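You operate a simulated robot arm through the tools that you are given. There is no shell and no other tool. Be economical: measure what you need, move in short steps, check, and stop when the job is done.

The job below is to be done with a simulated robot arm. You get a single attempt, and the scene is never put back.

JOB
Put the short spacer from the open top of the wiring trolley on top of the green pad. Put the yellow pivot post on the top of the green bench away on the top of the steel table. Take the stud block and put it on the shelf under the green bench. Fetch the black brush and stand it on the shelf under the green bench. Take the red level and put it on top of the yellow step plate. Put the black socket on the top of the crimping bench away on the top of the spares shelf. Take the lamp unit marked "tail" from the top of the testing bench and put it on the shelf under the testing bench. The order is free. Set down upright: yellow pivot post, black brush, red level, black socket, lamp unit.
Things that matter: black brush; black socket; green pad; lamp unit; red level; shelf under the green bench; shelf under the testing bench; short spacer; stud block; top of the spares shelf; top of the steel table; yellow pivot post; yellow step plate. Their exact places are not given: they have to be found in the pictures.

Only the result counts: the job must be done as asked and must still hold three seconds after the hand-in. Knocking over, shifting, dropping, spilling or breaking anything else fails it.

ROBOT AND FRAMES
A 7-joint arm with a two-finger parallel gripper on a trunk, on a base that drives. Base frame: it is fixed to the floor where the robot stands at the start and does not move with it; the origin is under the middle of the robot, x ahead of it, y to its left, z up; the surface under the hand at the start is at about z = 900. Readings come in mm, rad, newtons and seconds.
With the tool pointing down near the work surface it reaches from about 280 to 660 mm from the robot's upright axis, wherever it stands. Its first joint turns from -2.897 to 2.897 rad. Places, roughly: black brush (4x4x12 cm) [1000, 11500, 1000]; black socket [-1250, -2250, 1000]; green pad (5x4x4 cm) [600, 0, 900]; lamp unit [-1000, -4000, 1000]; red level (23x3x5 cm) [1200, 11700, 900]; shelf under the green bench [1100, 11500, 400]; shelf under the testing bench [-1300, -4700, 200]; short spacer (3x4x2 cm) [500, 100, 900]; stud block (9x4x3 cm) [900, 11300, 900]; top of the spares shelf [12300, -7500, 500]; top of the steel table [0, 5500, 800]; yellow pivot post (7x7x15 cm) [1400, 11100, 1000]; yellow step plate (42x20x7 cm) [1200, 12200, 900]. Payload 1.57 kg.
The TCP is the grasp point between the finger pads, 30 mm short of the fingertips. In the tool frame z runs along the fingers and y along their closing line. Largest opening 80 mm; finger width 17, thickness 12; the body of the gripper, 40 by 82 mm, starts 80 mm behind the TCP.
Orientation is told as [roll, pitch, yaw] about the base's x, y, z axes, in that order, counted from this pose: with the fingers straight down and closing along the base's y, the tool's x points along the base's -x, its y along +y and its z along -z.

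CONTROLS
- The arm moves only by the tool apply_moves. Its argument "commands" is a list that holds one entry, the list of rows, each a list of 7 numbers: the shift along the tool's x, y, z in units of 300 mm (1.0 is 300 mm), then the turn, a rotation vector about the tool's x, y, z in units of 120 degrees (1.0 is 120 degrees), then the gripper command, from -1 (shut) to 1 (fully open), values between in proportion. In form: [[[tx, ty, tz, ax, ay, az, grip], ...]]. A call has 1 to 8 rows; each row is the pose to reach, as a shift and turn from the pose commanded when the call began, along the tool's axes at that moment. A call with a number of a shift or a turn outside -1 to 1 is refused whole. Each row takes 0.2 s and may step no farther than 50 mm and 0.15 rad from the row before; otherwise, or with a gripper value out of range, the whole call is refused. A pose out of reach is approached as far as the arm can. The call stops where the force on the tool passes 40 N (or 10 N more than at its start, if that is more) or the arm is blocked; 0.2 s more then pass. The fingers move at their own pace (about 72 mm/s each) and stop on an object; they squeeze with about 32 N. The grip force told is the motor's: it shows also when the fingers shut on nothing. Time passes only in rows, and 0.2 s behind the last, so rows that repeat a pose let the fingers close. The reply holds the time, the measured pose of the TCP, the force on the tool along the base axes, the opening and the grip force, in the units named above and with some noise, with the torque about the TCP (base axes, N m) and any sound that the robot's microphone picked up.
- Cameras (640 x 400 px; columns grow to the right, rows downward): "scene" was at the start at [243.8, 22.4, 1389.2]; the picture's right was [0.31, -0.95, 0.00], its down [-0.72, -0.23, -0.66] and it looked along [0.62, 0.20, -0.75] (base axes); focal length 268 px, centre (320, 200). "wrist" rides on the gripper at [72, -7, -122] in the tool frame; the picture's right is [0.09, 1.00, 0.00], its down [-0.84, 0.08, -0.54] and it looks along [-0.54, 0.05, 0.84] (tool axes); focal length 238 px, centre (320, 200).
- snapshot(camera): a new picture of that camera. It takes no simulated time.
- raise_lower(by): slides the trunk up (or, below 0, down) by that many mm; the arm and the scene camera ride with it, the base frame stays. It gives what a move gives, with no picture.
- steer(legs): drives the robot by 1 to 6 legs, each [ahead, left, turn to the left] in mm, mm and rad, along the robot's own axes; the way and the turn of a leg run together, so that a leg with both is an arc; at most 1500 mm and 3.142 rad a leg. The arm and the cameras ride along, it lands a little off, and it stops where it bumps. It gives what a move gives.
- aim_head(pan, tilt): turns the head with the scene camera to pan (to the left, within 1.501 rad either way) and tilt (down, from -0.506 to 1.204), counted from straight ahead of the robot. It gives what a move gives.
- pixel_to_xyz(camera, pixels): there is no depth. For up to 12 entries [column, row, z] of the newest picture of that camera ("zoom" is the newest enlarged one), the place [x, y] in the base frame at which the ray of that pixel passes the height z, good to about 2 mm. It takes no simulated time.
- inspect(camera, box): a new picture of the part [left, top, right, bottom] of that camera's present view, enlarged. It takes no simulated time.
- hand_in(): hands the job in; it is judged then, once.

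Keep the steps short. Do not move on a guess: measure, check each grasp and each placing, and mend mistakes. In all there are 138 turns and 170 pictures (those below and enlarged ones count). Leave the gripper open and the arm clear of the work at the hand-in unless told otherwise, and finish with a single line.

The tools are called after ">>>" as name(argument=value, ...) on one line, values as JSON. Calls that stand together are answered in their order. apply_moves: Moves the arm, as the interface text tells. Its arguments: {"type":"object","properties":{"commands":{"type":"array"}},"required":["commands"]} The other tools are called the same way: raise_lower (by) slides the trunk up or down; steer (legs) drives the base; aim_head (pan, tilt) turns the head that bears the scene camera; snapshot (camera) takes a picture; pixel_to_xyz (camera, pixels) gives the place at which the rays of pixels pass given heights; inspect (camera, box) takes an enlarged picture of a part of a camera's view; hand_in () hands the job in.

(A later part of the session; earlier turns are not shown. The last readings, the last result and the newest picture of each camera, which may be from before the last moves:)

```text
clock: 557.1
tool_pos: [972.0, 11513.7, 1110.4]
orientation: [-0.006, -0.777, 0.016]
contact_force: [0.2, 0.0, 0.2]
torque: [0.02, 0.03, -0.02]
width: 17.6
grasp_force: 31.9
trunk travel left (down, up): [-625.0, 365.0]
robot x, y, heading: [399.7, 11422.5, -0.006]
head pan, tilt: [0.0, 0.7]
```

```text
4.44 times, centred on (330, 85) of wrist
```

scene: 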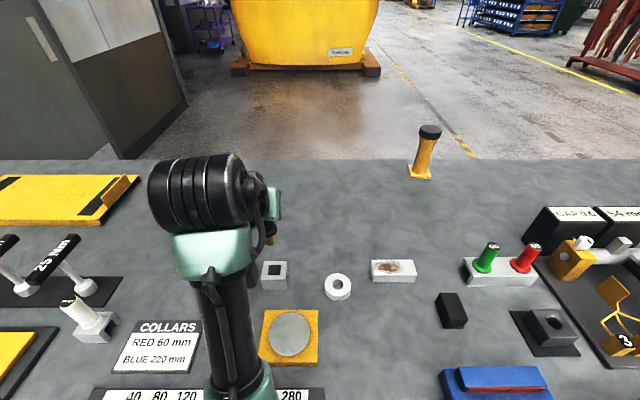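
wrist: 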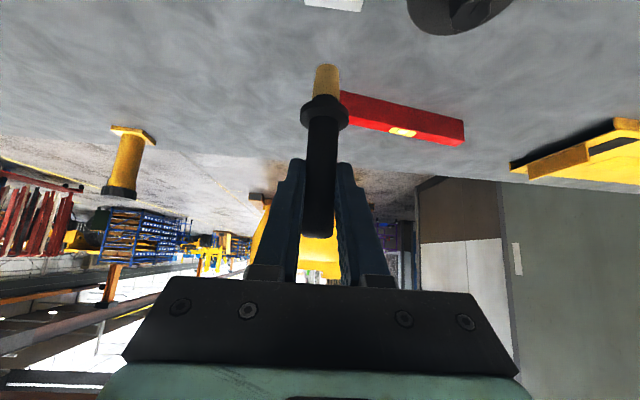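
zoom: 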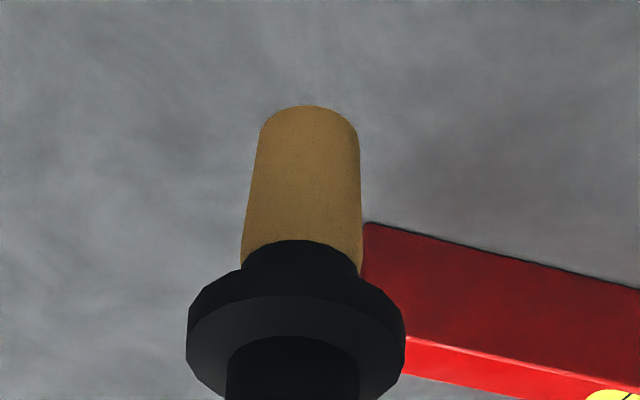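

The bottom is about 85 mm below the TCP. I'll raise slightly, back out, strafe left to y≈11800, lower, and drive in (stopping short of where the head touched).

>>> raise_lower(by=50)

>>> steer(legs=[[-520, 0, 0], [0, 290, 0]])

>>> raise_lower(by=-400)

>>> raise_lower(by=-195)

>>> aim_head(pan=0.0, tilt=0.5)

>>> snapshot(camera="scene")

```text
clock: 558.0
tool_pos: [972.7, 11514.4, 1159.4]
orientation: [-0.002, -0.777, 0.016]
contact_force: [-0.6, 0.0, -0.4]
torque: [-0.02, 0.03, 0.02]
width: 17.4
grasp_force: 32.2
trunk travel left (down, up): [-675.0, 315.0]
robot x, y, heading: [397.0, 11421.5, -0.005]
head pan, tilt: [0.0, 0.7]
```

```text
clock: 562.6
tool_pos: [452.6, 11800.5, 1159.9]
orientation: [-0.005, -0.779, 0.012]
contact_force: [-0.2, 0.2, -0.9]
torque: [0.0, 0.01, -0.02]
width: 17.9
grasp_force: 32.4
trunk travel left (down, up): [-675.0, 315.0]
robot x, y, heading: [-121.2, 11712.7, -0.004]
head pan, tilt: [0.0, 0.7]
```

```text
clock: 566.4
tool_pos: [454.3, 11801.0, 759.2]
orientation: [-0.004, -0.78, 0.015]
contact_force: [0.0, -0.7, -0.2]
torque: [-0.02, 0.03, -0.02]
width: 18.0
grasp_force: 32.7
trunk travel left (down, up): [-275.0, 715.0]
robot x, y, heading: [-123.1, 11713.5, -0.002]
head pan, tilt: [0.0, 0.7]
```

```text
clock: 568.6
tool_pos: [452.9, 11800.7, 564.9]
orientation: [-0.004, -0.778, 0.014]
contact_force: [0.0, -0.1, 0.0]
torque: [-0.05, 0.01, -0.02]
width: 18.1
grasp_force: 31.9
trunk travel left (down, up): [-80.0, 910.0]
robot x, y, heading: [-125.7, 11708.8, -0.007]
head pan, tilt: [0.0, 0.7]
```

```text
clock: 569.3
tool_pos: [452.0, 11800.6, 564.9]
orientation: [-0.003, -0.777, 0.014]
contact_force: [0.0, 0.4, 0.1]
torque: [0.02, -0.01, 0.01]
width: 18.0
grasp_force: 32.9
trunk travel left (down, up): [-80.0, 910.0]
robot x, y, heading: [-124.7, 11709.0, -0.007]
head pan, tilt: [0.0, 0.499]
```

```text
41 pictures are left
```

scene: 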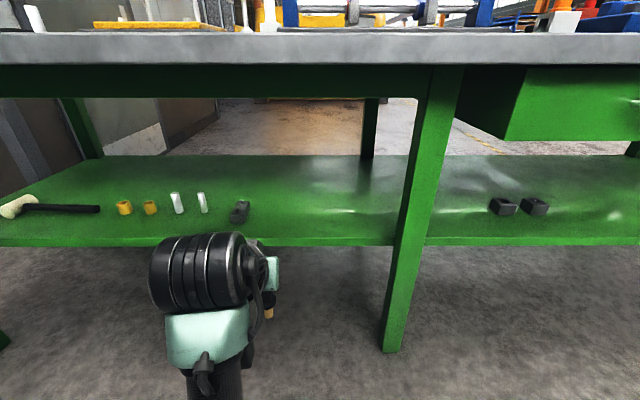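

>>> steer(legs=[[385, 0, 0]])

>>> snapshot(camera="scene")

>>> snapshot(camera="wrist")

```text
clock: 571.8
tool_pos: [842.1, 11799.4, 565.1]
orientation: [-0.004, -0.779, 0.014]
contact_force: [-0.4, 0.0, -0.1]
torque: [-0.04, 0.01, -0.01]
width: 17.7
grasp_force: 32.3
trunk travel left (down, up): [-80.0, 910.0]
robot x, y, heading: [266.2, 11709.5, -0.002]
head pan, tilt: [0.0, 0.499]
```

```text
40 pictures are left
```

scene: 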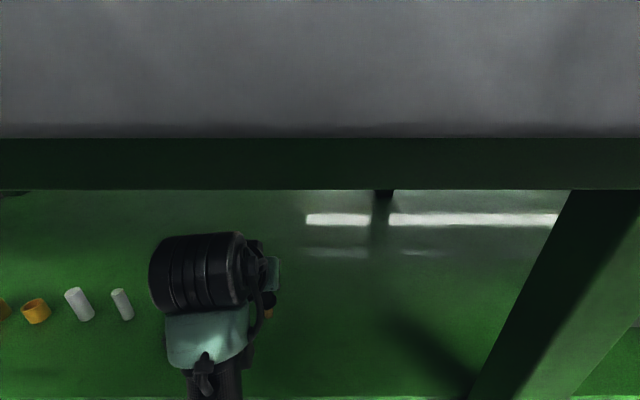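

```text
39 pictures are left
```

wrist: 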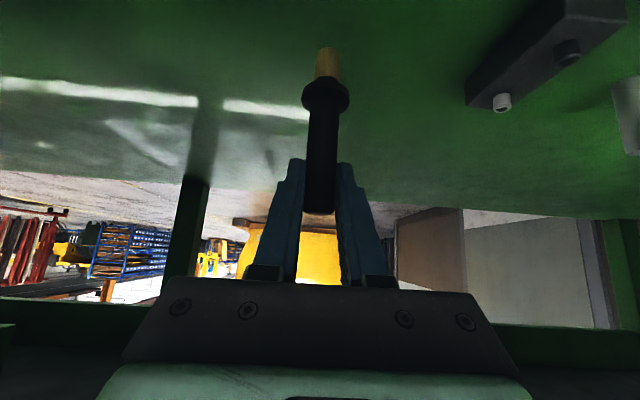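

The brush has slid down a little in the grip. I'll measure its bottom now.

>>> pixel_to_xyz(camera="wrist", pixels=[[327, 49, 480], [327, 49, 470], [327, 49, 460], [327, 49, 450], [318, 210, 580]])

>>> inspect(camera="wrist", box=[250, 30, 400, 240])

```text
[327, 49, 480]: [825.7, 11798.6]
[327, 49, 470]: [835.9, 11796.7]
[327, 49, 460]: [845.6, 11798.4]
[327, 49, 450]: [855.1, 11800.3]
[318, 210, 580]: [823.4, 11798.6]
```

```text
1.90 times, centred on (325, 135) of wrist
```

zoom: 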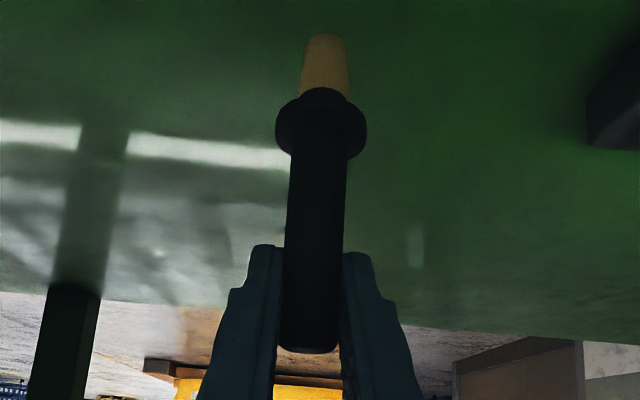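

>>> apply_moves(commands=[[[0.04, 0, 0.0405, 0, 0, 0, -1], [0.067, 0, 0.068, 0, 0, 0, -1], [0.0745, 0, 0.0755, 0, 0, 0, -1], [0.079, 0, 0.08, 0, 0, 0, -1], [0.0835, 0, 0.0845, 0, 0, 0, -1], [0.0875, 0, 0.0887, 0, 0, 0, -1]]])

>>> inspect(camera="wrist", box=[250, 30, 400, 240])

```text
clock: 573.1
tool_pos: [842.0, 11799.7, 531.9]
orientation: [-0.002, -0.79, 0.014]
contact_force: [-6.1, 1.3, 21.7]
torque: [0.04, 0.42, 0.01]
width: 17.9
grasp_force: 32.1
trunk travel left (down, up): [-80.0, 910.0]
robot x, y, heading: [263.1, 11706.3, -0.005]
head pan, tilt: [0.0, 0.499]
```

```text
1.90 times, centred on (325, 135) of wrist
```

zoom: 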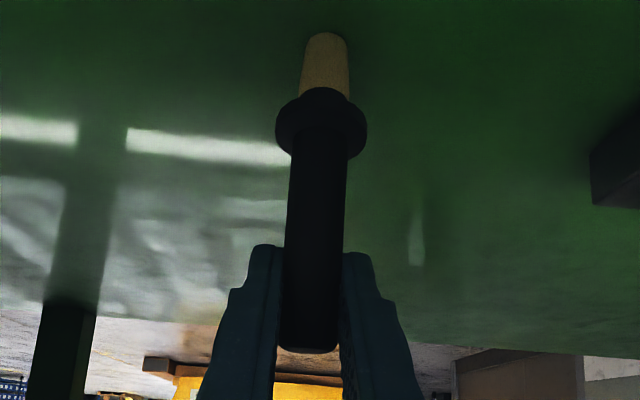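

>>> apply_moves(commands=[[[-0.0085, 0, -0.0085, 0, 0, 0, -1], [-0.0085, 0, -0.0085, 0, 0, 0, -1]]])

```text
clock: 573.8
tool_pos: [841.8, 11801.0, 531.6]
orientation: [-0.004, -0.783, 0.016]
contact_force: [4.4, 2.0, 12.1]
torque: [0.19, -0.49, 0.0]
width: 18.1
grasp_force: 31.8
trunk travel left (down, up): [-80.0, 910.0]
robot x, y, heading: [262.6, 11711.9, -0.001]
head pan, tilt: [0.0, 0.499]
```

>>> apply_moves(commands=[[[-0.004, 0, -0.004, 0, 0, 0, -1], [-0.004, 0, -0.004, 0, 0, 0, -0.5], [-0.004, 0, -0.004, 0, 0, 0, -0.42], [-0.004, 0, -0.004, 0, 0, 0, -0.3], [-0.004, 0, -0.004, 0, 0, 0, 0], [-0.004, 0, -0.004, 0, 0, 0, 0.3], [-0.004, 0, -0.004, 0, 0, 0, 0.3]]])

>>> snapshot(camera="wrist")

```text
clock: 575.4
tool_pos: [841.5, 11799.9, 531.7]
orientation: [-0.004, -0.78, 0.015]
contact_force: [1.2, -0.3, -0.2]
torque: [0.0, 0.02, 0.02]
width: 51.7
grasp_force: 0.0
trunk travel left (down, up): [-80.0, 910.0]
robot x, y, heading: [264.6, 11705.8, 0.002]
head pan, tilt: [0.0, 0.499]
```

```text
36 pictures are left
```

wrist: 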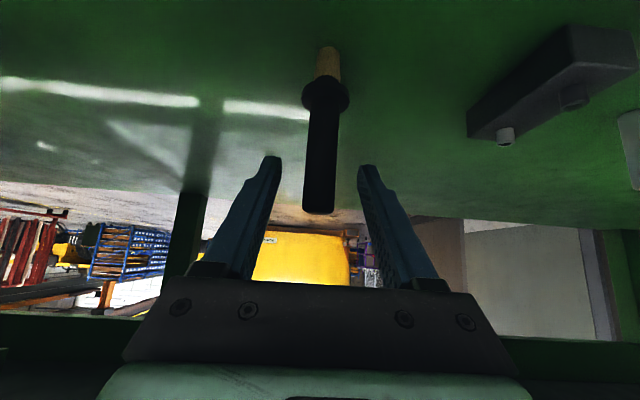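

The brush stands on its own. I'll retreat along the tool axis and check.

>>> apply_moves(commands=[[[0, 0, -0.05, 0, 0, 0, 0.3], [0, 0, -0.15, 0, 0, 0, 0.3], [0, 0, -0.28, 0, 0, 0, 0.3], [0, 0, -0.4, 0, 0, 0, 0.3]]])

>>> steer(legs=[[-400, 0, 0]])

>>> snapshot(camera="scene")

```text
clock: 576.4
tool_pos: [757.5, 11798.3, 617.6]
orientation: [-0.004, -0.777, 0.013]
contact_force: [0.3, 0.2, -0.2]
torque: [-0.02, -0.02, 0.03]
width: 51.9
grasp_force: 0.1
trunk travel left (down, up): [-80.0, 910.0]
robot x, y, heading: [266.5, 11708.9, -0.005]
head pan, tilt: [0.0, 0.499]
```

```text
clock: 578.9
tool_pos: [357.3, 11798.9, 617.2]
orientation: [-0.005, -0.779, 0.013]
contact_force: [0.0, 0.7, -1.0]
torque: [-0.02, 0.02, 0.01]
width: 52.0
grasp_force: 0.0
trunk travel left (down, up): [-80.0, 910.0]
robot x, y, heading: [-135.2, 11711.3, -0.007]
head pan, tilt: [0.0, 0.499]
```

```text
35 pictures are left
```

scene: 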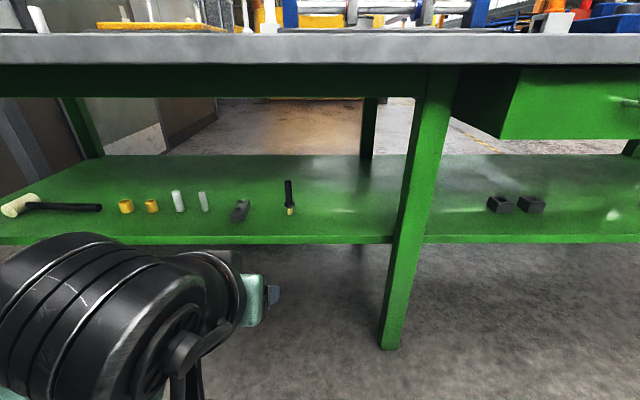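

Both stand on the shelf, brush upright. Turns are getting short, so I'll batch: straighten the tool, raise the trunk, drive round the south end to the east side, face the bench, and take views.

>>> apply_moves(commands=[[[0.027, -0.118, -0.038, 0, 0.03, 0, 0.3], [0.054, -0.237, -0.076, 0, 0.07, 0, 0.3], [0.081, -0.356, -0.114, 0, 0.115, 0, 0.3], [0.108, -0.475, -0.152, 0, 0.165, 0, 0.3], [0.134, -0.594, -0.19, 0, 0.215, 0, 0.3], [0.161, -0.712, -0.229, 0, 0.268, 0, 0.3], [0.188, -0.831, -0.267, 0, 0.32, 0, 0.3], [0.215, -0.95, -0.305, 0, 0.371, 0, 0.3]]])

>>> raise_lower(by=400)

>>> raise_lower(by=145)

>>> steer(legs=[[0, -1030, 0], [0, -1030, 0], [1145, 0, 0], [1145, 0, 0]])

>>> steer(legs=[[0, 1125, 0], [0, 1125, 0], [0, 0, 3.14]])

>>> aim_head(pan=0.0, tilt=0.65)

>>> snapshot(camera="scene")

>>> pixel_to_xyz(camera="scene", pixels=[[100, 150, 900], [320, 150, 900], [540, 150, 900], [100, 200, 900], [320, 200, 900], [540, 200, 900], [100, 250, 900], [320, 250, 900], [540, 250, 900]])

```text
clock: 580.6
tool_pos: [248.0, 11511.4, 639.3]
orientation: [-0.002, 0.004, 0.011]
contact_force: [-0.3, 0.8, 0.0]
torque: [-0.02, -0.06, -0.01]
width: 51.9
grasp_force: 0.1
trunk travel left (down, up): [-80.0, 910.0]
robot x, y, heading: [-135.5, 11711.0, -0.007]
head pan, tilt: [0.0, 0.499]
```

```text
clock: 584.5
tool_pos: [248.2, 11512.6, 1038.2]
orientation: [-0.003, -0.001, 0.009]
contact_force: [0.3, 0.5, 0.3]
torque: [0.0, 0.01, 0.0]
width: 52.0
grasp_force: 0.1
trunk travel left (down, up): [-480.0, 510.0]
robot x, y, heading: [-136.4, 11713.8, -0.004]
head pan, tilt: [0.0, 0.499]
```

```text
clock: 586.2
tool_pos: [250.3, 11512.9, 1184.3]
orientation: [-0.004, 0.0, 0.007]
contact_force: [-0.2, 0.7, 0.1]
torque: [0.01, 0.02, 0.03]
width: 51.9
grasp_force: 0.1
trunk travel left (down, up): [-625.0, 365.0]
robot x, y, heading: [-133.9, 11713.4, -0.001]
head pan, tilt: [0.0, 0.499]
```

```text
clock: 607.2
tool_pos: [2520.9, 9441.3, 1183.6]
orientation: [-0.004, -0.001, 0.019]
contact_force: [-0.2, -0.4, -0.2]
torque: [0.04, 0.01, 0.01]
width: 52.1
grasp_force: 0.0
trunk travel left (down, up): [-625.0, 365.0]
robot x, y, heading: [2132.9, 9640.3, 0.001]
head pan, tilt: [0.0, 0.499]
```

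```text
clock: 625.7
tool_pos: [1779.0, 12091.4, 1183.6]
orientation: [-0.004, 0.0, -3.117]
contact_force: [0.4, -0.5, -0.2]
torque: [0.02, 0.03, 0.01]
width: 51.8
grasp_force: 0.1
trunk travel left (down, up): [-625.0, 365.0]
robot x, y, heading: [2164.4, 11899.5, -3.138]
head pan, tilt: [0.0, 0.499]
```

```text
clock: 626.4
tool_pos: [1779.3, 12090.1, 1184.4]
orientation: [-0.002, 0.0, -3.119]
contact_force: [-0.5, 0.2, -0.6]
torque: [0.01, -0.03, 0.0]
width: 52.0
grasp_force: 0.0
trunk travel left (down, up): [-625.0, 365.0]
robot x, y, heading: [2165.8, 11901.9, -3.135]
head pan, tilt: [0.0, 0.649]
```

```text
34 pictures are left
```

scene: 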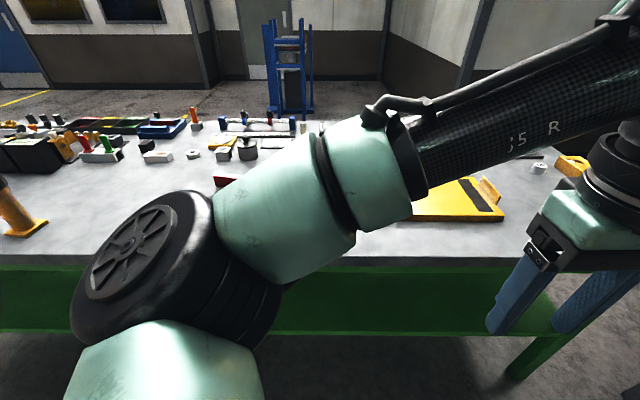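

```text
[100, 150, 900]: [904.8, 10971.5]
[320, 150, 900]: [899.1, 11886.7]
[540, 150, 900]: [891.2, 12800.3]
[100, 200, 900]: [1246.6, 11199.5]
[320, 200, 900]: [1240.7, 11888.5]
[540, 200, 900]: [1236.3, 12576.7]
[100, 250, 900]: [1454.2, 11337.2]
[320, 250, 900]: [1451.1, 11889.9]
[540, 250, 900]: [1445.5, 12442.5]
```

The level is at about (1196,11654), turned 0.15 rad. I'll drive up to x≈1725, bring the hand above it turned to match, and take both views.

>>> steer(legs=[[440, 0, 0]])

>>> apply_moves(commands=[[[-0.0425, 0.12, 0.0125, 0, 0, -0.0625, 0.5], [-0.085, 0.24, 0.025, 0, 0, -0.125, 0.5], [-0.1275, 0.36, 0.0375, 0, 0, -0.1875, 0.5], [-0.17, 0.48, 0.05, 0, 0, -0.25, 0.5], [-0.2125, 0.6, 0.0625, 0, 0, -0.3125, 0.5], [-0.255, 0.72, 0.075, 0, 0, -0.375, 0.5], [-0.2975, 0.84, 0.0875, 0, 0, -0.4375, 0.5], [-0.34, 0.96, 0.1, 0, 0, -0.5, 0.5]]])

>>> apply_moves(commands=[[[-0.126, 0.024, 0.058, 0, 0, -0.0415, 0.5], [-0.2525, 0.0475, 0.1165, 0, 0, -0.083, 0.5], [-0.379, 0.071, 0.175, 0, 0, -0.1245, 0.5], [-0.505, 0.095, 0.233, 0, 0, -0.166, 0.5]]])

>>> snapshot(camera="wrist")

>>> pixel_to_xyz(camera="wrist", pixels=[[320, 50, 950], [320, 100, 950], [320, 150, 950], [320, 200, 950], [280, 100, 950], [360, 100, 950], [280, 200, 950], [360, 200, 950]])

>>> aim_head(pan=-0.4, tilt=0.8)

>>> snapshot(camera="scene")

>>> pixel_to_xyz(camera="scene", pixels=[[200, 150, 970], [320, 150, 970], [440, 150, 970], [200, 200, 970], [320, 200, 970], [440, 200, 970], [200, 250, 970], [320, 250, 970], [440, 250, 970], [320, 200, 900], [200, 250, 900], [440, 250, 900]])

```text
clock: 629.1
tool_pos: [1335.6, 12084.0, 1184.9]
orientation: [-0.003, -0.002, -3.115]
contact_force: [0.3, 0.0, 0.2]
torque: [0.01, -0.04, 0.03]
width: 51.9
grasp_force: 0.1
trunk travel left (down, up): [-625.0, 365.0]
robot x, y, heading: [1723.6, 11892.5, -3.134]
head pan, tilt: [0.0, 0.649]
```

```text
clock: 630.9
tool_pos: [1243.6, 11793.2, 1153.1]
orientation: [-0.003, 0.002, -2.062]
contact_force: [0.5, -0.3, -0.9]
torque: [-0.01, -0.03, 0.02]
width: 60.0
grasp_force: 0.1
trunk travel left (down, up): [-625.0, 365.0]
robot x, y, heading: [1721.8, 11891.2, -3.129]
head pan, tilt: [0.0, 0.649]
```

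```text
clock: 631.9
tool_pos: [1196.3, 11645.5, 1081.5]
orientation: [-0.002, 0.002, -1.717]
contact_force: [0.4, -0.5, -0.6]
torque: [0.01, -0.02, -0.01]
width: 59.8
grasp_force: 0.2
trunk travel left (down, up): [-625.0, 365.0]
robot x, y, heading: [1728.6, 11896.7, -3.127]
head pan, tilt: [0.0, 0.649]
```

```text
33 pictures are left
```

wrist: 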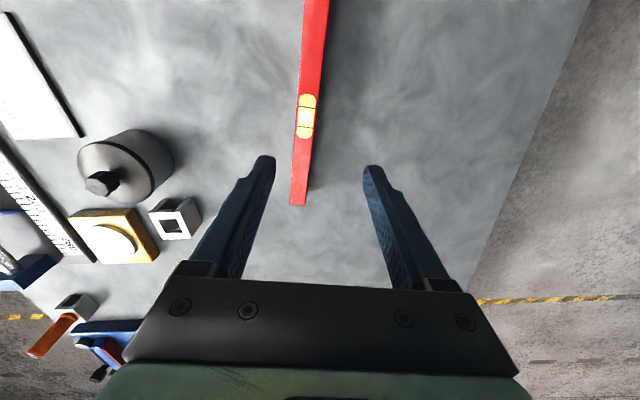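

```text
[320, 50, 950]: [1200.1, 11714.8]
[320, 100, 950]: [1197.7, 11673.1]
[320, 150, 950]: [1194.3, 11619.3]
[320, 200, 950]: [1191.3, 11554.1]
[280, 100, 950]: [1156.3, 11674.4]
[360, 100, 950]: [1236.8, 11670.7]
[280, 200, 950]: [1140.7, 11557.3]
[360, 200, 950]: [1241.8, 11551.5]
```

```text
clock: 632.8
tool_pos: [1196.5, 11645.4, 1082.7]
orientation: [-0.002, 0.002, -1.721]
contact_force: [-0.1, 0.0, 0.0]
torque: [0.0, 0.0, 0.01]
width: 59.9
grasp_force: 0.0
trunk travel left (down, up): [-625.0, 365.0]
robot x, y, heading: [1727.2, 11891.9, -3.135]
head pan, tilt: [-0.4, 0.799]
```

```text
32 pictures are left
```

scene: 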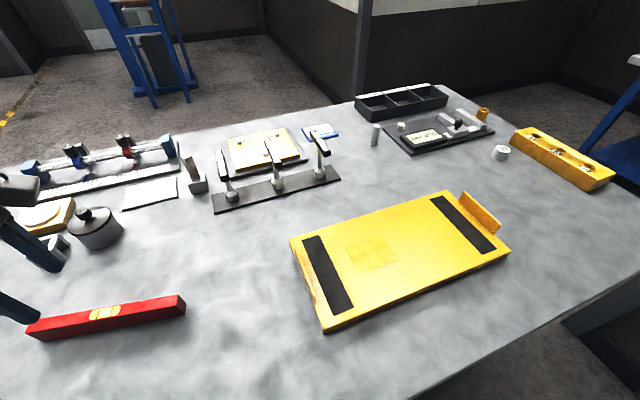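

```text
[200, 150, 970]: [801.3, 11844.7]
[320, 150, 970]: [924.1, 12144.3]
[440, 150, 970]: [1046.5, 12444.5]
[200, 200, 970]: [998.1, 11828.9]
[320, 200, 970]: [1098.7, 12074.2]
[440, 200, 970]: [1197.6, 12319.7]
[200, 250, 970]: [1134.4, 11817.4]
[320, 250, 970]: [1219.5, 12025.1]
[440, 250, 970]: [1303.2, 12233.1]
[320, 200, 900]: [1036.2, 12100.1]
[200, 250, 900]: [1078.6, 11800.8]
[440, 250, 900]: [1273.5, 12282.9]
```

The level's centre is (1182,11657) and its axis is turned 0.17 rad. I'll correct, descend, grip at z≈945, lift, strafe so it comes over the step plate (centre about (1240,12193)), align it, and look.

>>> apply_moves(commands=[[[0.031, -0.052, 0.06, 0, 0, 0.0105, 0.5], [0.031, -0.052, 0.2, 0, 0, 0.0105, 0.5], [0.031, -0.052, 0.34, 0, 0, 0.0105, 0.5], [0.031, -0.052, 0.457, 0, 0, 0.0105, 0.5], [0.031, -0.052, 0.457, 0, 0, 0.0105, -1], [0.031, -0.052, 0.457, 0, 0, 0.0105, -1], [0.031, -0.052, 0.457, 0, 0, 0.0105, -1]]])

>>> snapshot(camera="wrist")

>>> apply_moves(commands=[[[0, 0, -0.08, 0, 0, 0, -1], [0, 0, -0.2, 0, 0, 0, -1], [0, 0, -0.35, 0, 0, 0, -1], [0, 0, -0.5, 0, 0, -0.03, -1], [0, 0, -0.5, 0, 0, -0.0817, -1]]])

>>> steer(legs=[[0, -536, 0]])

>>> snapshot(camera="wrist")

>>> pixel_to_xyz(camera="wrist", pixels=[[320, 50, 920], [320, 150, 920], [320, 220, 920], [240, 150, 920], [400, 150, 920], [240, 50, 920], [400, 50, 920], [320, 50, 970], [320, 150, 970], [240, 150, 970], [400, 150, 970]])

>>> aim_head(pan=0.0, tilt=0.7)

>>> snapshot(camera="scene")

>>> pixel_to_xyz(camera="scene", pixels=[[200, 200, 920], [320, 200, 920], [440, 200, 920], [200, 260, 920], [320, 260, 920], [440, 260, 920], [320, 200, 970], [320, 260, 970]])

```text
clock: 634.4
tool_pos: [1181.8, 11659.3, 946.8]
orientation: [-0.001, 0.001, -1.742]
contact_force: [0.3, -0.6, -0.1]
torque: [-0.06, 0.0, -0.01]
width: 21.4
grasp_force: 32.3
trunk travel left (down, up): [-625.0, 365.0]
robot x, y, heading: [1725.6, 11893.1, -3.129]
head pan, tilt: [-0.4, 0.799]
```

```text
31 pictures are left
```

wrist: 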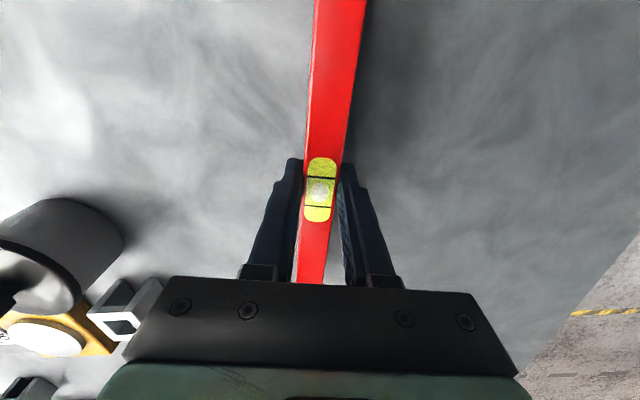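

```text
clock: 635.5
tool_pos: [1182.9, 11656.8, 1094.3]
orientation: [-0.001, 0.003, -1.566]
contact_force: [0.6, -0.4, -2.8]
torque: [0.01, 0.01, 0.01]
width: 21.4
grasp_force: 32.2
trunk travel left (down, up): [-625.0, 365.0]
robot x, y, heading: [1725.8, 11894.5, -3.133]
head pan, tilt: [-0.4, 0.799]
```

```text
clock: 638.6
tool_pos: [1174.3, 12190.1, 1094.5]
orientation: [0.0, 0.003, -1.563]
contact_force: [0.4, -0.2, -2.7]
torque: [-0.05, 0.0, 0.02]
width: 21.3
grasp_force: 31.9
trunk travel left (down, up): [-625.0, 365.0]
robot x, y, heading: [1716.1, 12427.3, -3.124]
head pan, tilt: [-0.4, 0.799]
```

```text
30 pictures are left
```

wrist: 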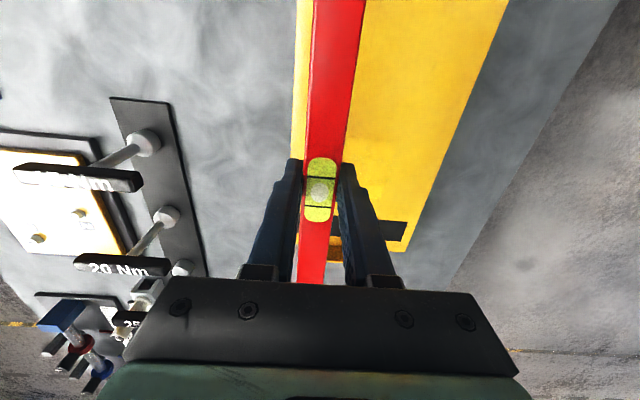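

```text
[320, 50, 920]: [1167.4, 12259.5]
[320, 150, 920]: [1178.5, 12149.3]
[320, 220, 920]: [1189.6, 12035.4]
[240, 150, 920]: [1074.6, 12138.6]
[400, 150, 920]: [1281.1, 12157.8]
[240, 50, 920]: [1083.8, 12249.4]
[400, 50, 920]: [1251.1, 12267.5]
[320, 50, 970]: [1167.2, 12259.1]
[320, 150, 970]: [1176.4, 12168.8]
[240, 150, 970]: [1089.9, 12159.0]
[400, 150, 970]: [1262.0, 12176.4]
```

```text
clock: 639.5
tool_pos: [1174.4, 12190.6, 1093.4]
orientation: [0.0, 0.004, -1.563]
contact_force: [0.7, 0.1, -3.0]
torque: [0.0, 0.01, 0.01]
width: 21.2
grasp_force: 31.9
trunk travel left (down, up): [-625.0, 365.0]
robot x, y, heading: [1719.4, 12423.5, -3.121]
head pan, tilt: [0.0, 0.7]
```

```text
29 pictures are left
```

scene: 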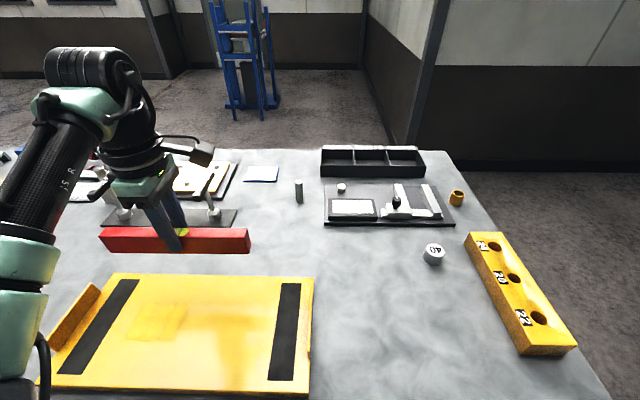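

```text
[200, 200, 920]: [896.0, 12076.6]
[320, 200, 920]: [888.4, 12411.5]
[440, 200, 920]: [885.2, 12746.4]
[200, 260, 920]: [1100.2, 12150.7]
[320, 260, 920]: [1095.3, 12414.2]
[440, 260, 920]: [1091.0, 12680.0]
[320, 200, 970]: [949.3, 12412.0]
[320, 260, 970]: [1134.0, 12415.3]
```

Gripped, and over the plate. The tread lies between the black strips, centred at about (1238,12190). I'll shift 64 mm, lower until contact, release, lift, take a check view, then drive to the post and view it.

>>> apply_moves(commands=[[[0, 0.107, 0, 0, 0, 0, -1], [0, 0.213, 0, 0, 0, 0, -1], [0, 0.213, 0.1, 0, 0, 0, -1], [0, 0.213, 0.2, 0, 0, 0, -1], [0, 0.213, 0.29, 0, 0, 0, -1], [0, 0.213, 0.315, 0, 0, 0, -1], [0, 0.213, 0.335, 0, 0, 0, -1], [0, 0.213, 0.355, 0, 0, 0, -1]]])

>>> apply_moves(commands=[[[0, 0, 0.013, 0, 0, 0, -1], [0, 0, 0.026, 0, 0, 0, -1], [0, 0, 0.039, 0, 0, 0, -1], [0, 0, 0.052, 0, 0, 0, -1], [0, 0, 0.065, 0, 0, 0, -1], [0, 0, 0.078, 0, 0, 0, -1], [0, 0, 0.091, 0, 0, 0, -1], [0, 0, 0.104, 0, 0, 0, -1]]])

>>> apply_moves(commands=[[[0, 0, -0.004, 0, 0, 0, -1], [0, 0, -0.006, 0, 0, 0, -0.4], [0, 0, -0.006, 0, 0, 0, 0], [0, 0, -0.006, 0, 0, 0, 0.2], [0, 0, -0.15, 0, 0, 0, 0.2], [0, 0, -0.3, 0, 0, 0, 0.2], [0, 0, -0.45, 0, 0, 0, 0.2], [0, 0, -0.58, 0, 0, 0, 0.2]]])

>>> snapshot(camera="scene")

>>> steer(legs=[[-250, 0, 0], [0, 1330, 0]])

>>> snapshot(camera="scene")

>>> pixel_to_xyz(camera="scene", pixels=[[200, 150, 900], [320, 150, 900], [440, 150, 900], [200, 250, 900], [320, 250, 900], [440, 250, 900], [200, 250, 1050], [320, 250, 1050], [440, 250, 1050], [320, 150, 1050], [320, 330, 900], [320, 330, 1050]])

```text
clock: 641.3
tool_pos: [1237.5, 12191.2, 988.0]
orientation: [0.0, 0.003, -1.564]
contact_force: [0.0, -0.5, -2.2]
torque: [0.0, -0.01, -0.04]
width: 21.6
grasp_force: 32.2
trunk travel left (down, up): [-625.0, 365.0]
robot x, y, heading: [1715.9, 12428.5, -3.123]
head pan, tilt: [0.0, 0.7]
```

```text
clock: 643.1
tool_pos: [1238.8, 12190.8, 964.3]
orientation: [-0.011, 0.0, -1.565]
contact_force: [4.9, 5.0, 17.5]
torque: [0.09, -0.43, 0.06]
width: 21.8
grasp_force: 32.4
trunk travel left (down, up): [-625.0, 365.0]
robot x, y, heading: [1718.3, 12426.2, -3.123]
head pan, tilt: [0.0, 0.7]
stopped in row 8: the force on the tool passed its limit at 42 N (the readings are from after the stop); the commanded pose is now the measured one
```

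```text
clock: 644.9
tool_pos: [1238.6, 12188.8, 1135.6]
orientation: [-0.009, -0.001, -1.564]
contact_force: [-0.1, 0.3, 0.7]
torque: [0.0, -0.03, 0.01]
width: 47.8
grasp_force: 0.0
trunk travel left (down, up): [-625.0, 365.0]
robot x, y, heading: [1714.1, 12426.7, -3.127]
head pan, tilt: [0.0, 0.7]
```

```text
28 pictures are left
```

scene: 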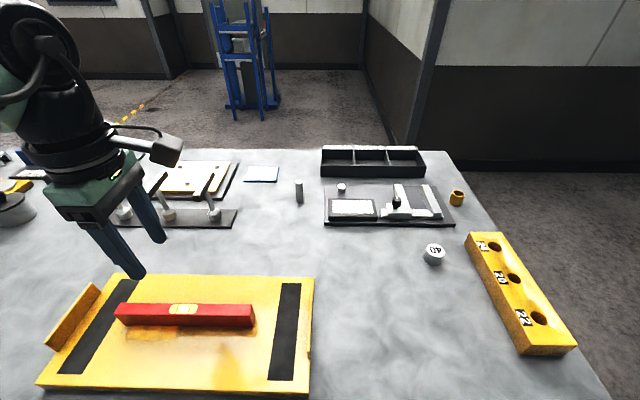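

```text
clock: 653.0
tool_pos: [1491.5, 10860.0, 1136.0]
orientation: [-0.009, 0.0, -1.584]
contact_force: [-0.8, -0.4, 0.5]
torque: [-0.01, -0.02, 0.0]
width: 47.6
grasp_force: 0.1
trunk travel left (down, up): [-625.0, 365.0]
robot x, y, heading: [1974.0, 11092.5, 3.138]
head pan, tilt: [0.0, 0.7]
```

```text
27 pictures are left
```

scene: 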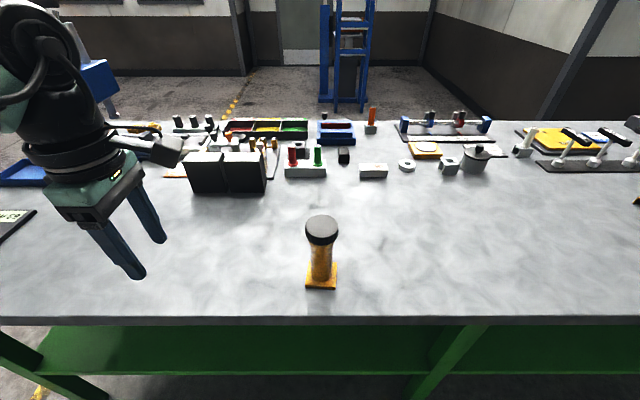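

```text
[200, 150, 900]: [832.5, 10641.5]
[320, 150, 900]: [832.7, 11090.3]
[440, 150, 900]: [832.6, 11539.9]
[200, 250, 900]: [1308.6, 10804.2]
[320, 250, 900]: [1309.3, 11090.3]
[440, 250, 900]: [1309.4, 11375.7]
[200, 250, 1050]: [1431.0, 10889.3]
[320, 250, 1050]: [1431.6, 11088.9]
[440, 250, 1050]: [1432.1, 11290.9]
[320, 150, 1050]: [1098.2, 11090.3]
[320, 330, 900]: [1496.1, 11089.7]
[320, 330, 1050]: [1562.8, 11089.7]
```

The level sits upright on the step plate. The post axis is at (1376,11093), with a cap about 60 mm wide up to z≈1050. I'll move over it, grip the cap, and lift.

>>> apply_moves(commands=[[[0.129, -0.066, 0, 0, 0, 0, 1], [0.257, -0.132, 0, 0, 0, 0, 1], [0.386, -0.197, 0, -0.0043, 0, 0, 1], [0.515, -0.263, 0, -0.0043, 0, 0, 1], [0.643, -0.329, 0, -0.0043, 0, 0, 1], [0.772, -0.395, 0, -0.0043, 0, 0, 1]]])

>>> snapshot(camera="wrist")

>>> pixel_to_xyz(camera="wrist", pixels=[[320, 100, 1050], [320, 150, 1050], [320, 190, 1050], [280, 150, 1050], [360, 150, 1050]])

>>> inspect(camera="scene", box=[260, 180, 400, 300])

```text
clock: 654.4
tool_pos: [1376.1, 11095.2, 1138.6]
orientation: [0.0, -0.003, -1.584]
contact_force: [0.3, 0.2, -0.2]
torque: [-0.01, -0.05, -0.02]
width: 80.1
grasp_force: 0.1
trunk travel left (down, up): [-625.0, 365.0]
robot x, y, heading: [1975.6, 11092.0, 3.136]
head pan, tilt: [0.0, 0.7]
```

```text
26 pictures are left
```

wrist: 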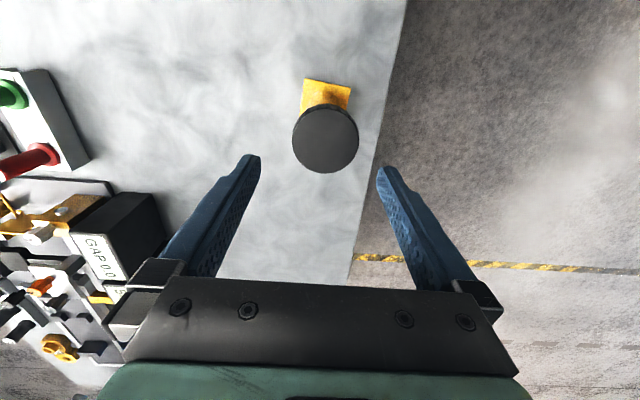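

```text
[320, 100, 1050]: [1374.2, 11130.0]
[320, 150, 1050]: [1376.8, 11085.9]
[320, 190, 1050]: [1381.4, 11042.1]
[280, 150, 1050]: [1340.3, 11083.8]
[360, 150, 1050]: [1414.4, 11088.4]
```

```text
3.33 times, centred on (330, 240) of scene
```

zoom: 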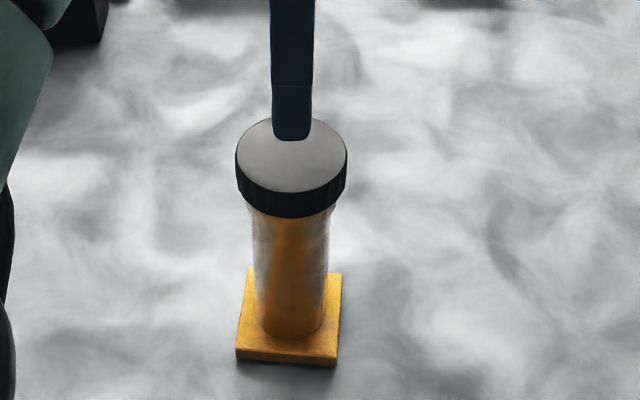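

The cap centre is (1381,11096). I'll shift 5 mm, descend to TCP 1045, grip, lift, and check for weight and slip.

>>> apply_moves(commands=[[[0.003, 0.017, 0.12, 0, 0, 0, 1], [0.003, 0.017, 0.24, 0, 0, 0, 1], [0.003, 0.017, 0.315, 0, 0, 0, 1], [0.003, 0.017, 0.315, 0, 0, 0, -1], [0.003, 0.017, 0.315, 0, 0, 0, -1], [0.003, 0.017, 0.315, 0, 0, 0, -1]]])

>>> apply_moves(commands=[[[0, 0, -0.1, 0, 0, 0, -1], [0, 0, -0.22, 0, 0, 0, -1], [0, 0, -0.34, 0, 0, 0, -1], [0, 0, -0.34, 0, 0, 0, -1]]])

>>> snapshot(camera="wrist")

>>> inspect(camera="scene", box=[240, 120, 400, 240])

>>> steer(legs=[[-200, 0, 0]])

>>> snapshot(camera="wrist")

```text
clock: 655.8
tool_pos: [1382.4, 11096.2, 1043.6]
orientation: [0.001, 0.001, -1.583]
contact_force: [-0.4, -0.5, -1.2]
torque: [-0.04, 0.02, 0.03]
width: 59.4
grasp_force: 31.8
trunk travel left (down, up): [-625.0, 365.0]
robot x, y, heading: [1975.2, 11093.8, 3.139]
head pan, tilt: [0.0, 0.7]
```

```text
clock: 656.8
tool_pos: [1379.0, 11097.1, 1143.9]
orientation: [-0.001, 0.001, -1.584]
contact_force: [-0.6, 0.1, -5.3]
torque: [0.05, 0.03, 0.0]
width: 59.0
grasp_force: 32.1
trunk travel left (down, up): [-625.0, 365.0]
robot x, y, heading: [1977.1, 11090.0, 3.14]
head pan, tilt: [0.0, 0.7]
```

```text
24 pictures are left
```

wrist: 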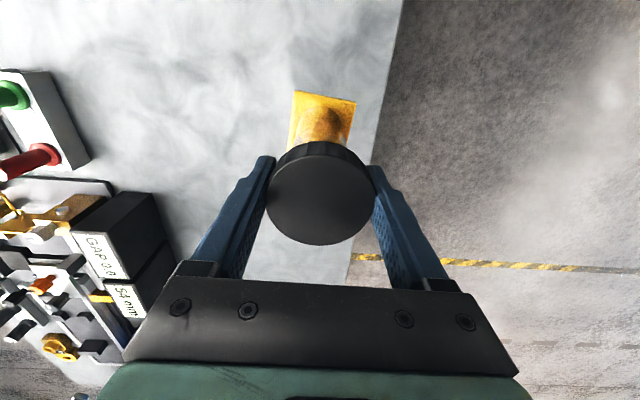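

```text
3.33 times, centred on (320, 180) of scene
```

zoom: 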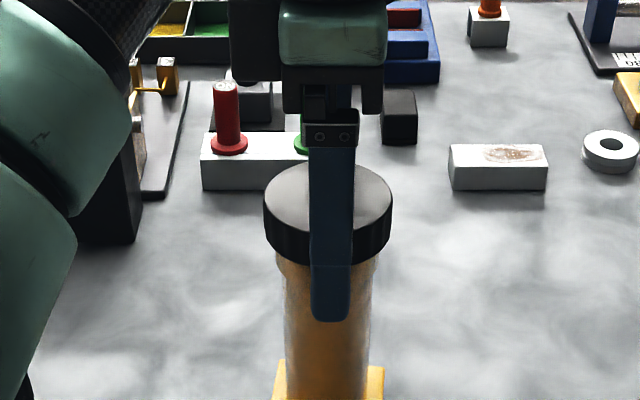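

```text
clock: 658.4
tool_pos: [1579.8, 11096.0, 1145.0]
orientation: [0.0, -0.001, -1.585]
contact_force: [0.5, 0.3, -5.9]
torque: [0.03, -0.03, -0.04]
width: 59.0
grasp_force: 31.9
trunk travel left (down, up): [-625.0, 365.0]
robot x, y, heading: [2174.4, 11093.2, 3.139]
head pan, tilt: [0.0, 0.7]
```

```text
22 pictures are left
```

wrist: 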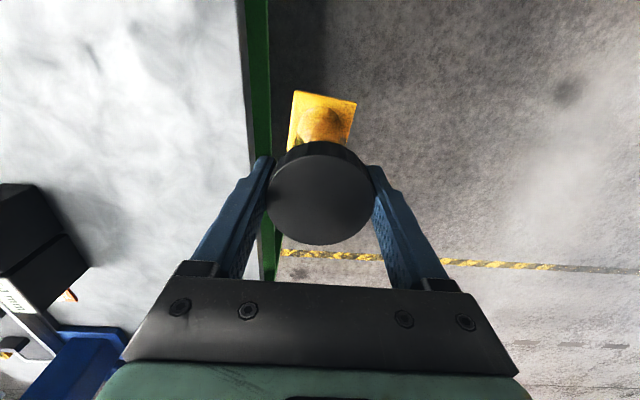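

The post is held firmly (about 5.5 N, no slip), with its bottom about 144 mm below the TCP. I'll drive around to the west side of the steel table, face it, and look.

>>> steer(legs=[[0, 722, 0], [0, 722, 0], [1090, 0, 0], [1090, 0, 0], [1090, 0, 0], [0, 1150, 0]])

>>> steer(legs=[[0, 0, -3.14], [0, -1180, 0], [0, -1180, 0], [0, -1180, 0]])

>>> aim_head(pan=0.0, tilt=0.7)

>>> snapshot(camera="scene")

>>> pixel_to_xyz(camera="scene", pixels=[[200, 150, 800], [320, 150, 800], [440, 150, 800], [200, 200, 800], [320, 200, 800], [440, 200, 800], [200, 250, 800], [320, 250, 800], [440, 250, 800]])

>>> snapshot(camera="wrist")

```text
clock: 687.0
tool_pos: [-1738.3, 8540.8, 1143.9]
orientation: [0.001, 0.001, -1.594]
contact_force: [0.4, -0.4, -5.2]
torque: [0.0, 0.01, 0.02]
width: 58.6
grasp_force: 31.8
trunk travel left (down, up): [-625.0, 365.0]
robot x, y, heading: [-1141.7, 8529.5, 3.133]
head pan, tilt: [0.0, 0.7]
```

```text
clock: 711.4
tool_pos: [-636.5, 4981.3, 1144.4]
orientation: [0.002, 0.0, 1.517]
contact_force: [0.1, -0.1, -5.9]
torque: [-0.02, -0.03, 0.02]
width: 58.2
grasp_force: 31.9
trunk travel left (down, up): [-625.0, 365.0]
robot x, y, heading: [-1228.6, 5014.4, -0.044]
head pan, tilt: [0.0, 0.7]
```

```text
clock: 712.0
tool_pos: [-636.3, 4981.3, 1144.4]
orientation: [0.003, 0.002, 1.515]
contact_force: [-0.3, 0.4, -6.6]
torque: [-0.01, 0.03, -0.02]
width: 58.5
grasp_force: 32.1
trunk travel left (down, up): [-625.0, 365.0]
robot x, y, heading: [-1231.0, 5015.5, -0.048]
head pan, tilt: [0.0, 0.7]
```

```text
21 pictures are left
```

scene: 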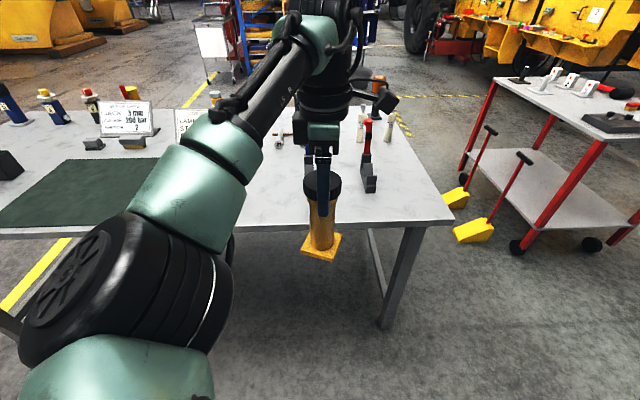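

```text
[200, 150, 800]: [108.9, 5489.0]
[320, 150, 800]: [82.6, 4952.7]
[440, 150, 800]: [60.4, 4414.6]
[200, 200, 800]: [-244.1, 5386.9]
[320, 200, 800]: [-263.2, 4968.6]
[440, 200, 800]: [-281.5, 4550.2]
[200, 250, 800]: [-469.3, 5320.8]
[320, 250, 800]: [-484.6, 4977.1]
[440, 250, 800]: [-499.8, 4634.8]
```

```text
20 pictures are left
```

wrist: 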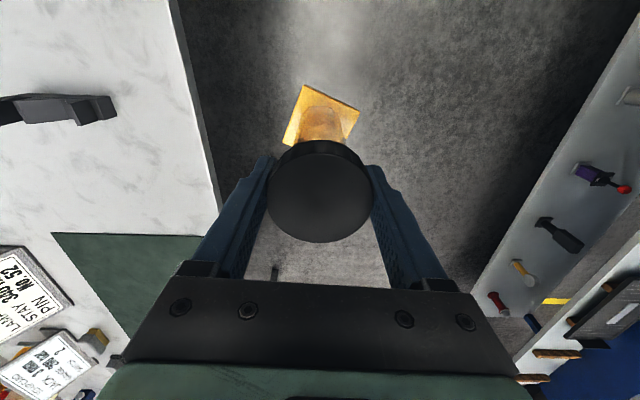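

The west edge of the table is at x≈-390. There's a free spot between the two V-blocks at about (-290,4905). I'll drive 340 mm in with a 60 mm shift right, and check with views.

>>> steer(legs=[[340, -60, 0]])

>>> snapshot(camera="wrist")

>>> pixel_to_xyz(camera="wrist", pixels=[[320, 94, 800], [240, 94, 800], [160, 94, 800], [400, 94, 800], [320, 40, 800], [320, 140, 800], [160, 140, 800], [240, 40, 800], [240, 140, 800], [160, 40, 800]])

>>> snapshot(camera="scene")

>>> inspect(camera="scene", box=[220, 150, 460, 300])

```text
clock: 714.3
tool_pos: [-295.8, 4900.9, 1144.2]
orientation: [0.001, -0.001, 1.51]
contact_force: [0.1, -0.1, -6.2]
torque: [-0.01, 0.01, -0.01]
width: 58.8
grasp_force: 32.0
trunk travel left (down, up): [-625.0, 365.0]
robot x, y, heading: [-892.2, 4937.4, -0.051]
head pan, tilt: [0.0, 0.7]
```

```text
19 pictures are left
```

wrist: 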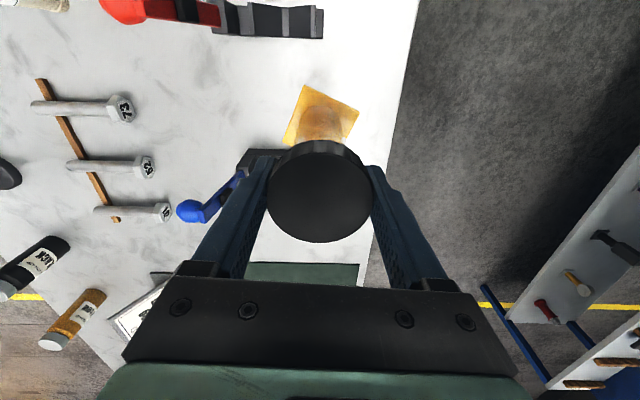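

```text
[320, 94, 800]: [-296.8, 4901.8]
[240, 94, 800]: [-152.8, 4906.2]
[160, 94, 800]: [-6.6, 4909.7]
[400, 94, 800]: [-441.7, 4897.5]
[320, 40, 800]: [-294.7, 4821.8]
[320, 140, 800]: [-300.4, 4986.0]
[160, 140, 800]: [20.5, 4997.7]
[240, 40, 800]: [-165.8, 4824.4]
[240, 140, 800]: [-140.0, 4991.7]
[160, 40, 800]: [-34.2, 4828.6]
```

```text
18 pictures are left
```

scene: 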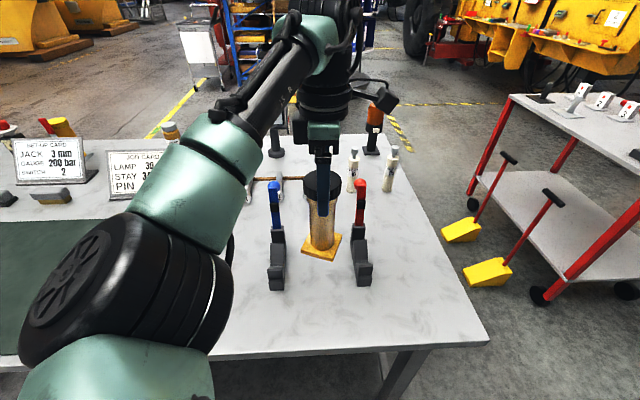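

```text
2.67 times, centred on (340, 225) of scene
5 turns are left
```

zoom: 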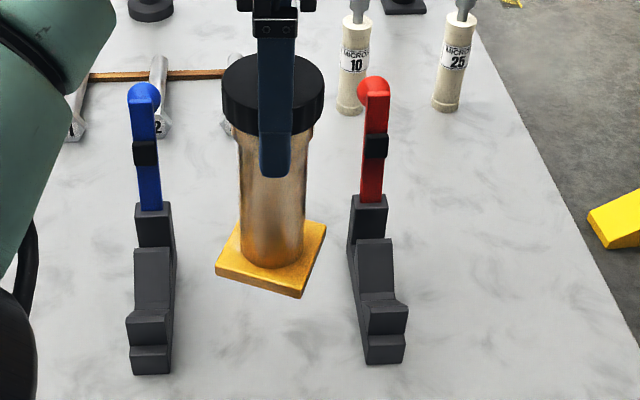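

The post hangs between the V-blocks. I'll shift it 39 mm west and 9 mm north to (-335,4910), keep about 55 mm from the edge, and lower to contact.

>>> apply_moves(commands=[[[-0.022, 0.132, 0, 0, 0, 0, -1], [-0.022, 0.132, 0.15, 0, 0, 0, -1], [-0.022, 0.132, 0.3, 0, 0, 0, -1], [-0.022, 0.132, 0.44, 0, 0, 0, -1], [-0.022, 0.132, 0.53, 0, 0, 0, -1], [-0.022, 0.132, 0.56, 0, 0, 0, -1], [-0.022, 0.132, 0.585, 0, 0, 0, -1], [-0.022, 0.132, 0.605, 0, 0, 0, -1]]])

>>> apply_moves(commands=[[[0, 0, 0.013, 0, 0, 0, -1], [0, 0, 0.026, 0, 0, 0, -1], [0, 0, 0.039, 0, 0, 0, -1], [0, 0, 0.052, 0, 0, 0, -1], [0, 0, 0.065, 0, 0, 0, -1], [0, 0, 0.078, 0, 0, 0, -1], [0, 0, 0.091, 0, 0, 0, -1], [0, 0, 0.104, 0, 0, 0, -1]]])

>>> snapshot(camera="scene")

>>> snapshot(camera="wrist")

```text
clock: 716.1
tool_pos: [-334.5, 4910.5, 967.3]
orientation: [-0.012, -0.002, 1.511]
contact_force: [10.9, -1.4, 36.0]
torque: [0.0, 0.19, -0.03]
width: 58.4
grasp_force: 31.6
trunk travel left (down, up): [-625.0, 365.0]
robot x, y, heading: [-888.0, 4933.9, -0.049]
head pan, tilt: [0.0, 0.7]
```

```text
clock: 716.7
tool_pos: [-332.8, 4911.4, 963.2]
orientation: [-0.019, -0.004, 1.508]
contact_force: [-6.7, 0.4, 15.1]
torque: [0.04, 0.03, -0.02]
width: 58.6
grasp_force: 32.1
trunk travel left (down, up): [-625.0, 365.0]
robot x, y, heading: [-889.6, 4936.5, -0.053]
head pan, tilt: [0.0, 0.7]
stopped in row 3: the force on the tool passed its limit at 49 N (the readings are from after the stop); the commanded pose is now the measured one
```

```text
16 pictures are left
```

scene: 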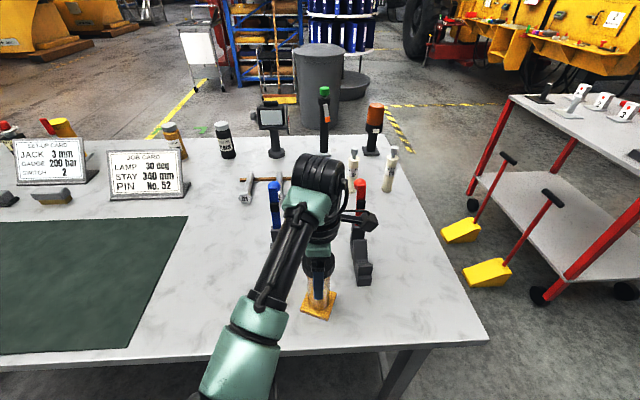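

```text
15 pictures are left
4 turns are left
```

wrist: 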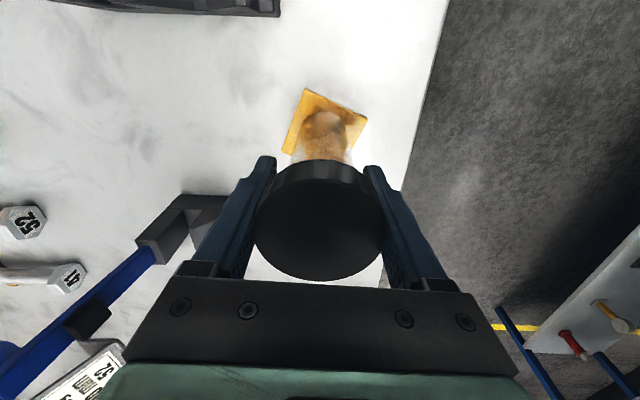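

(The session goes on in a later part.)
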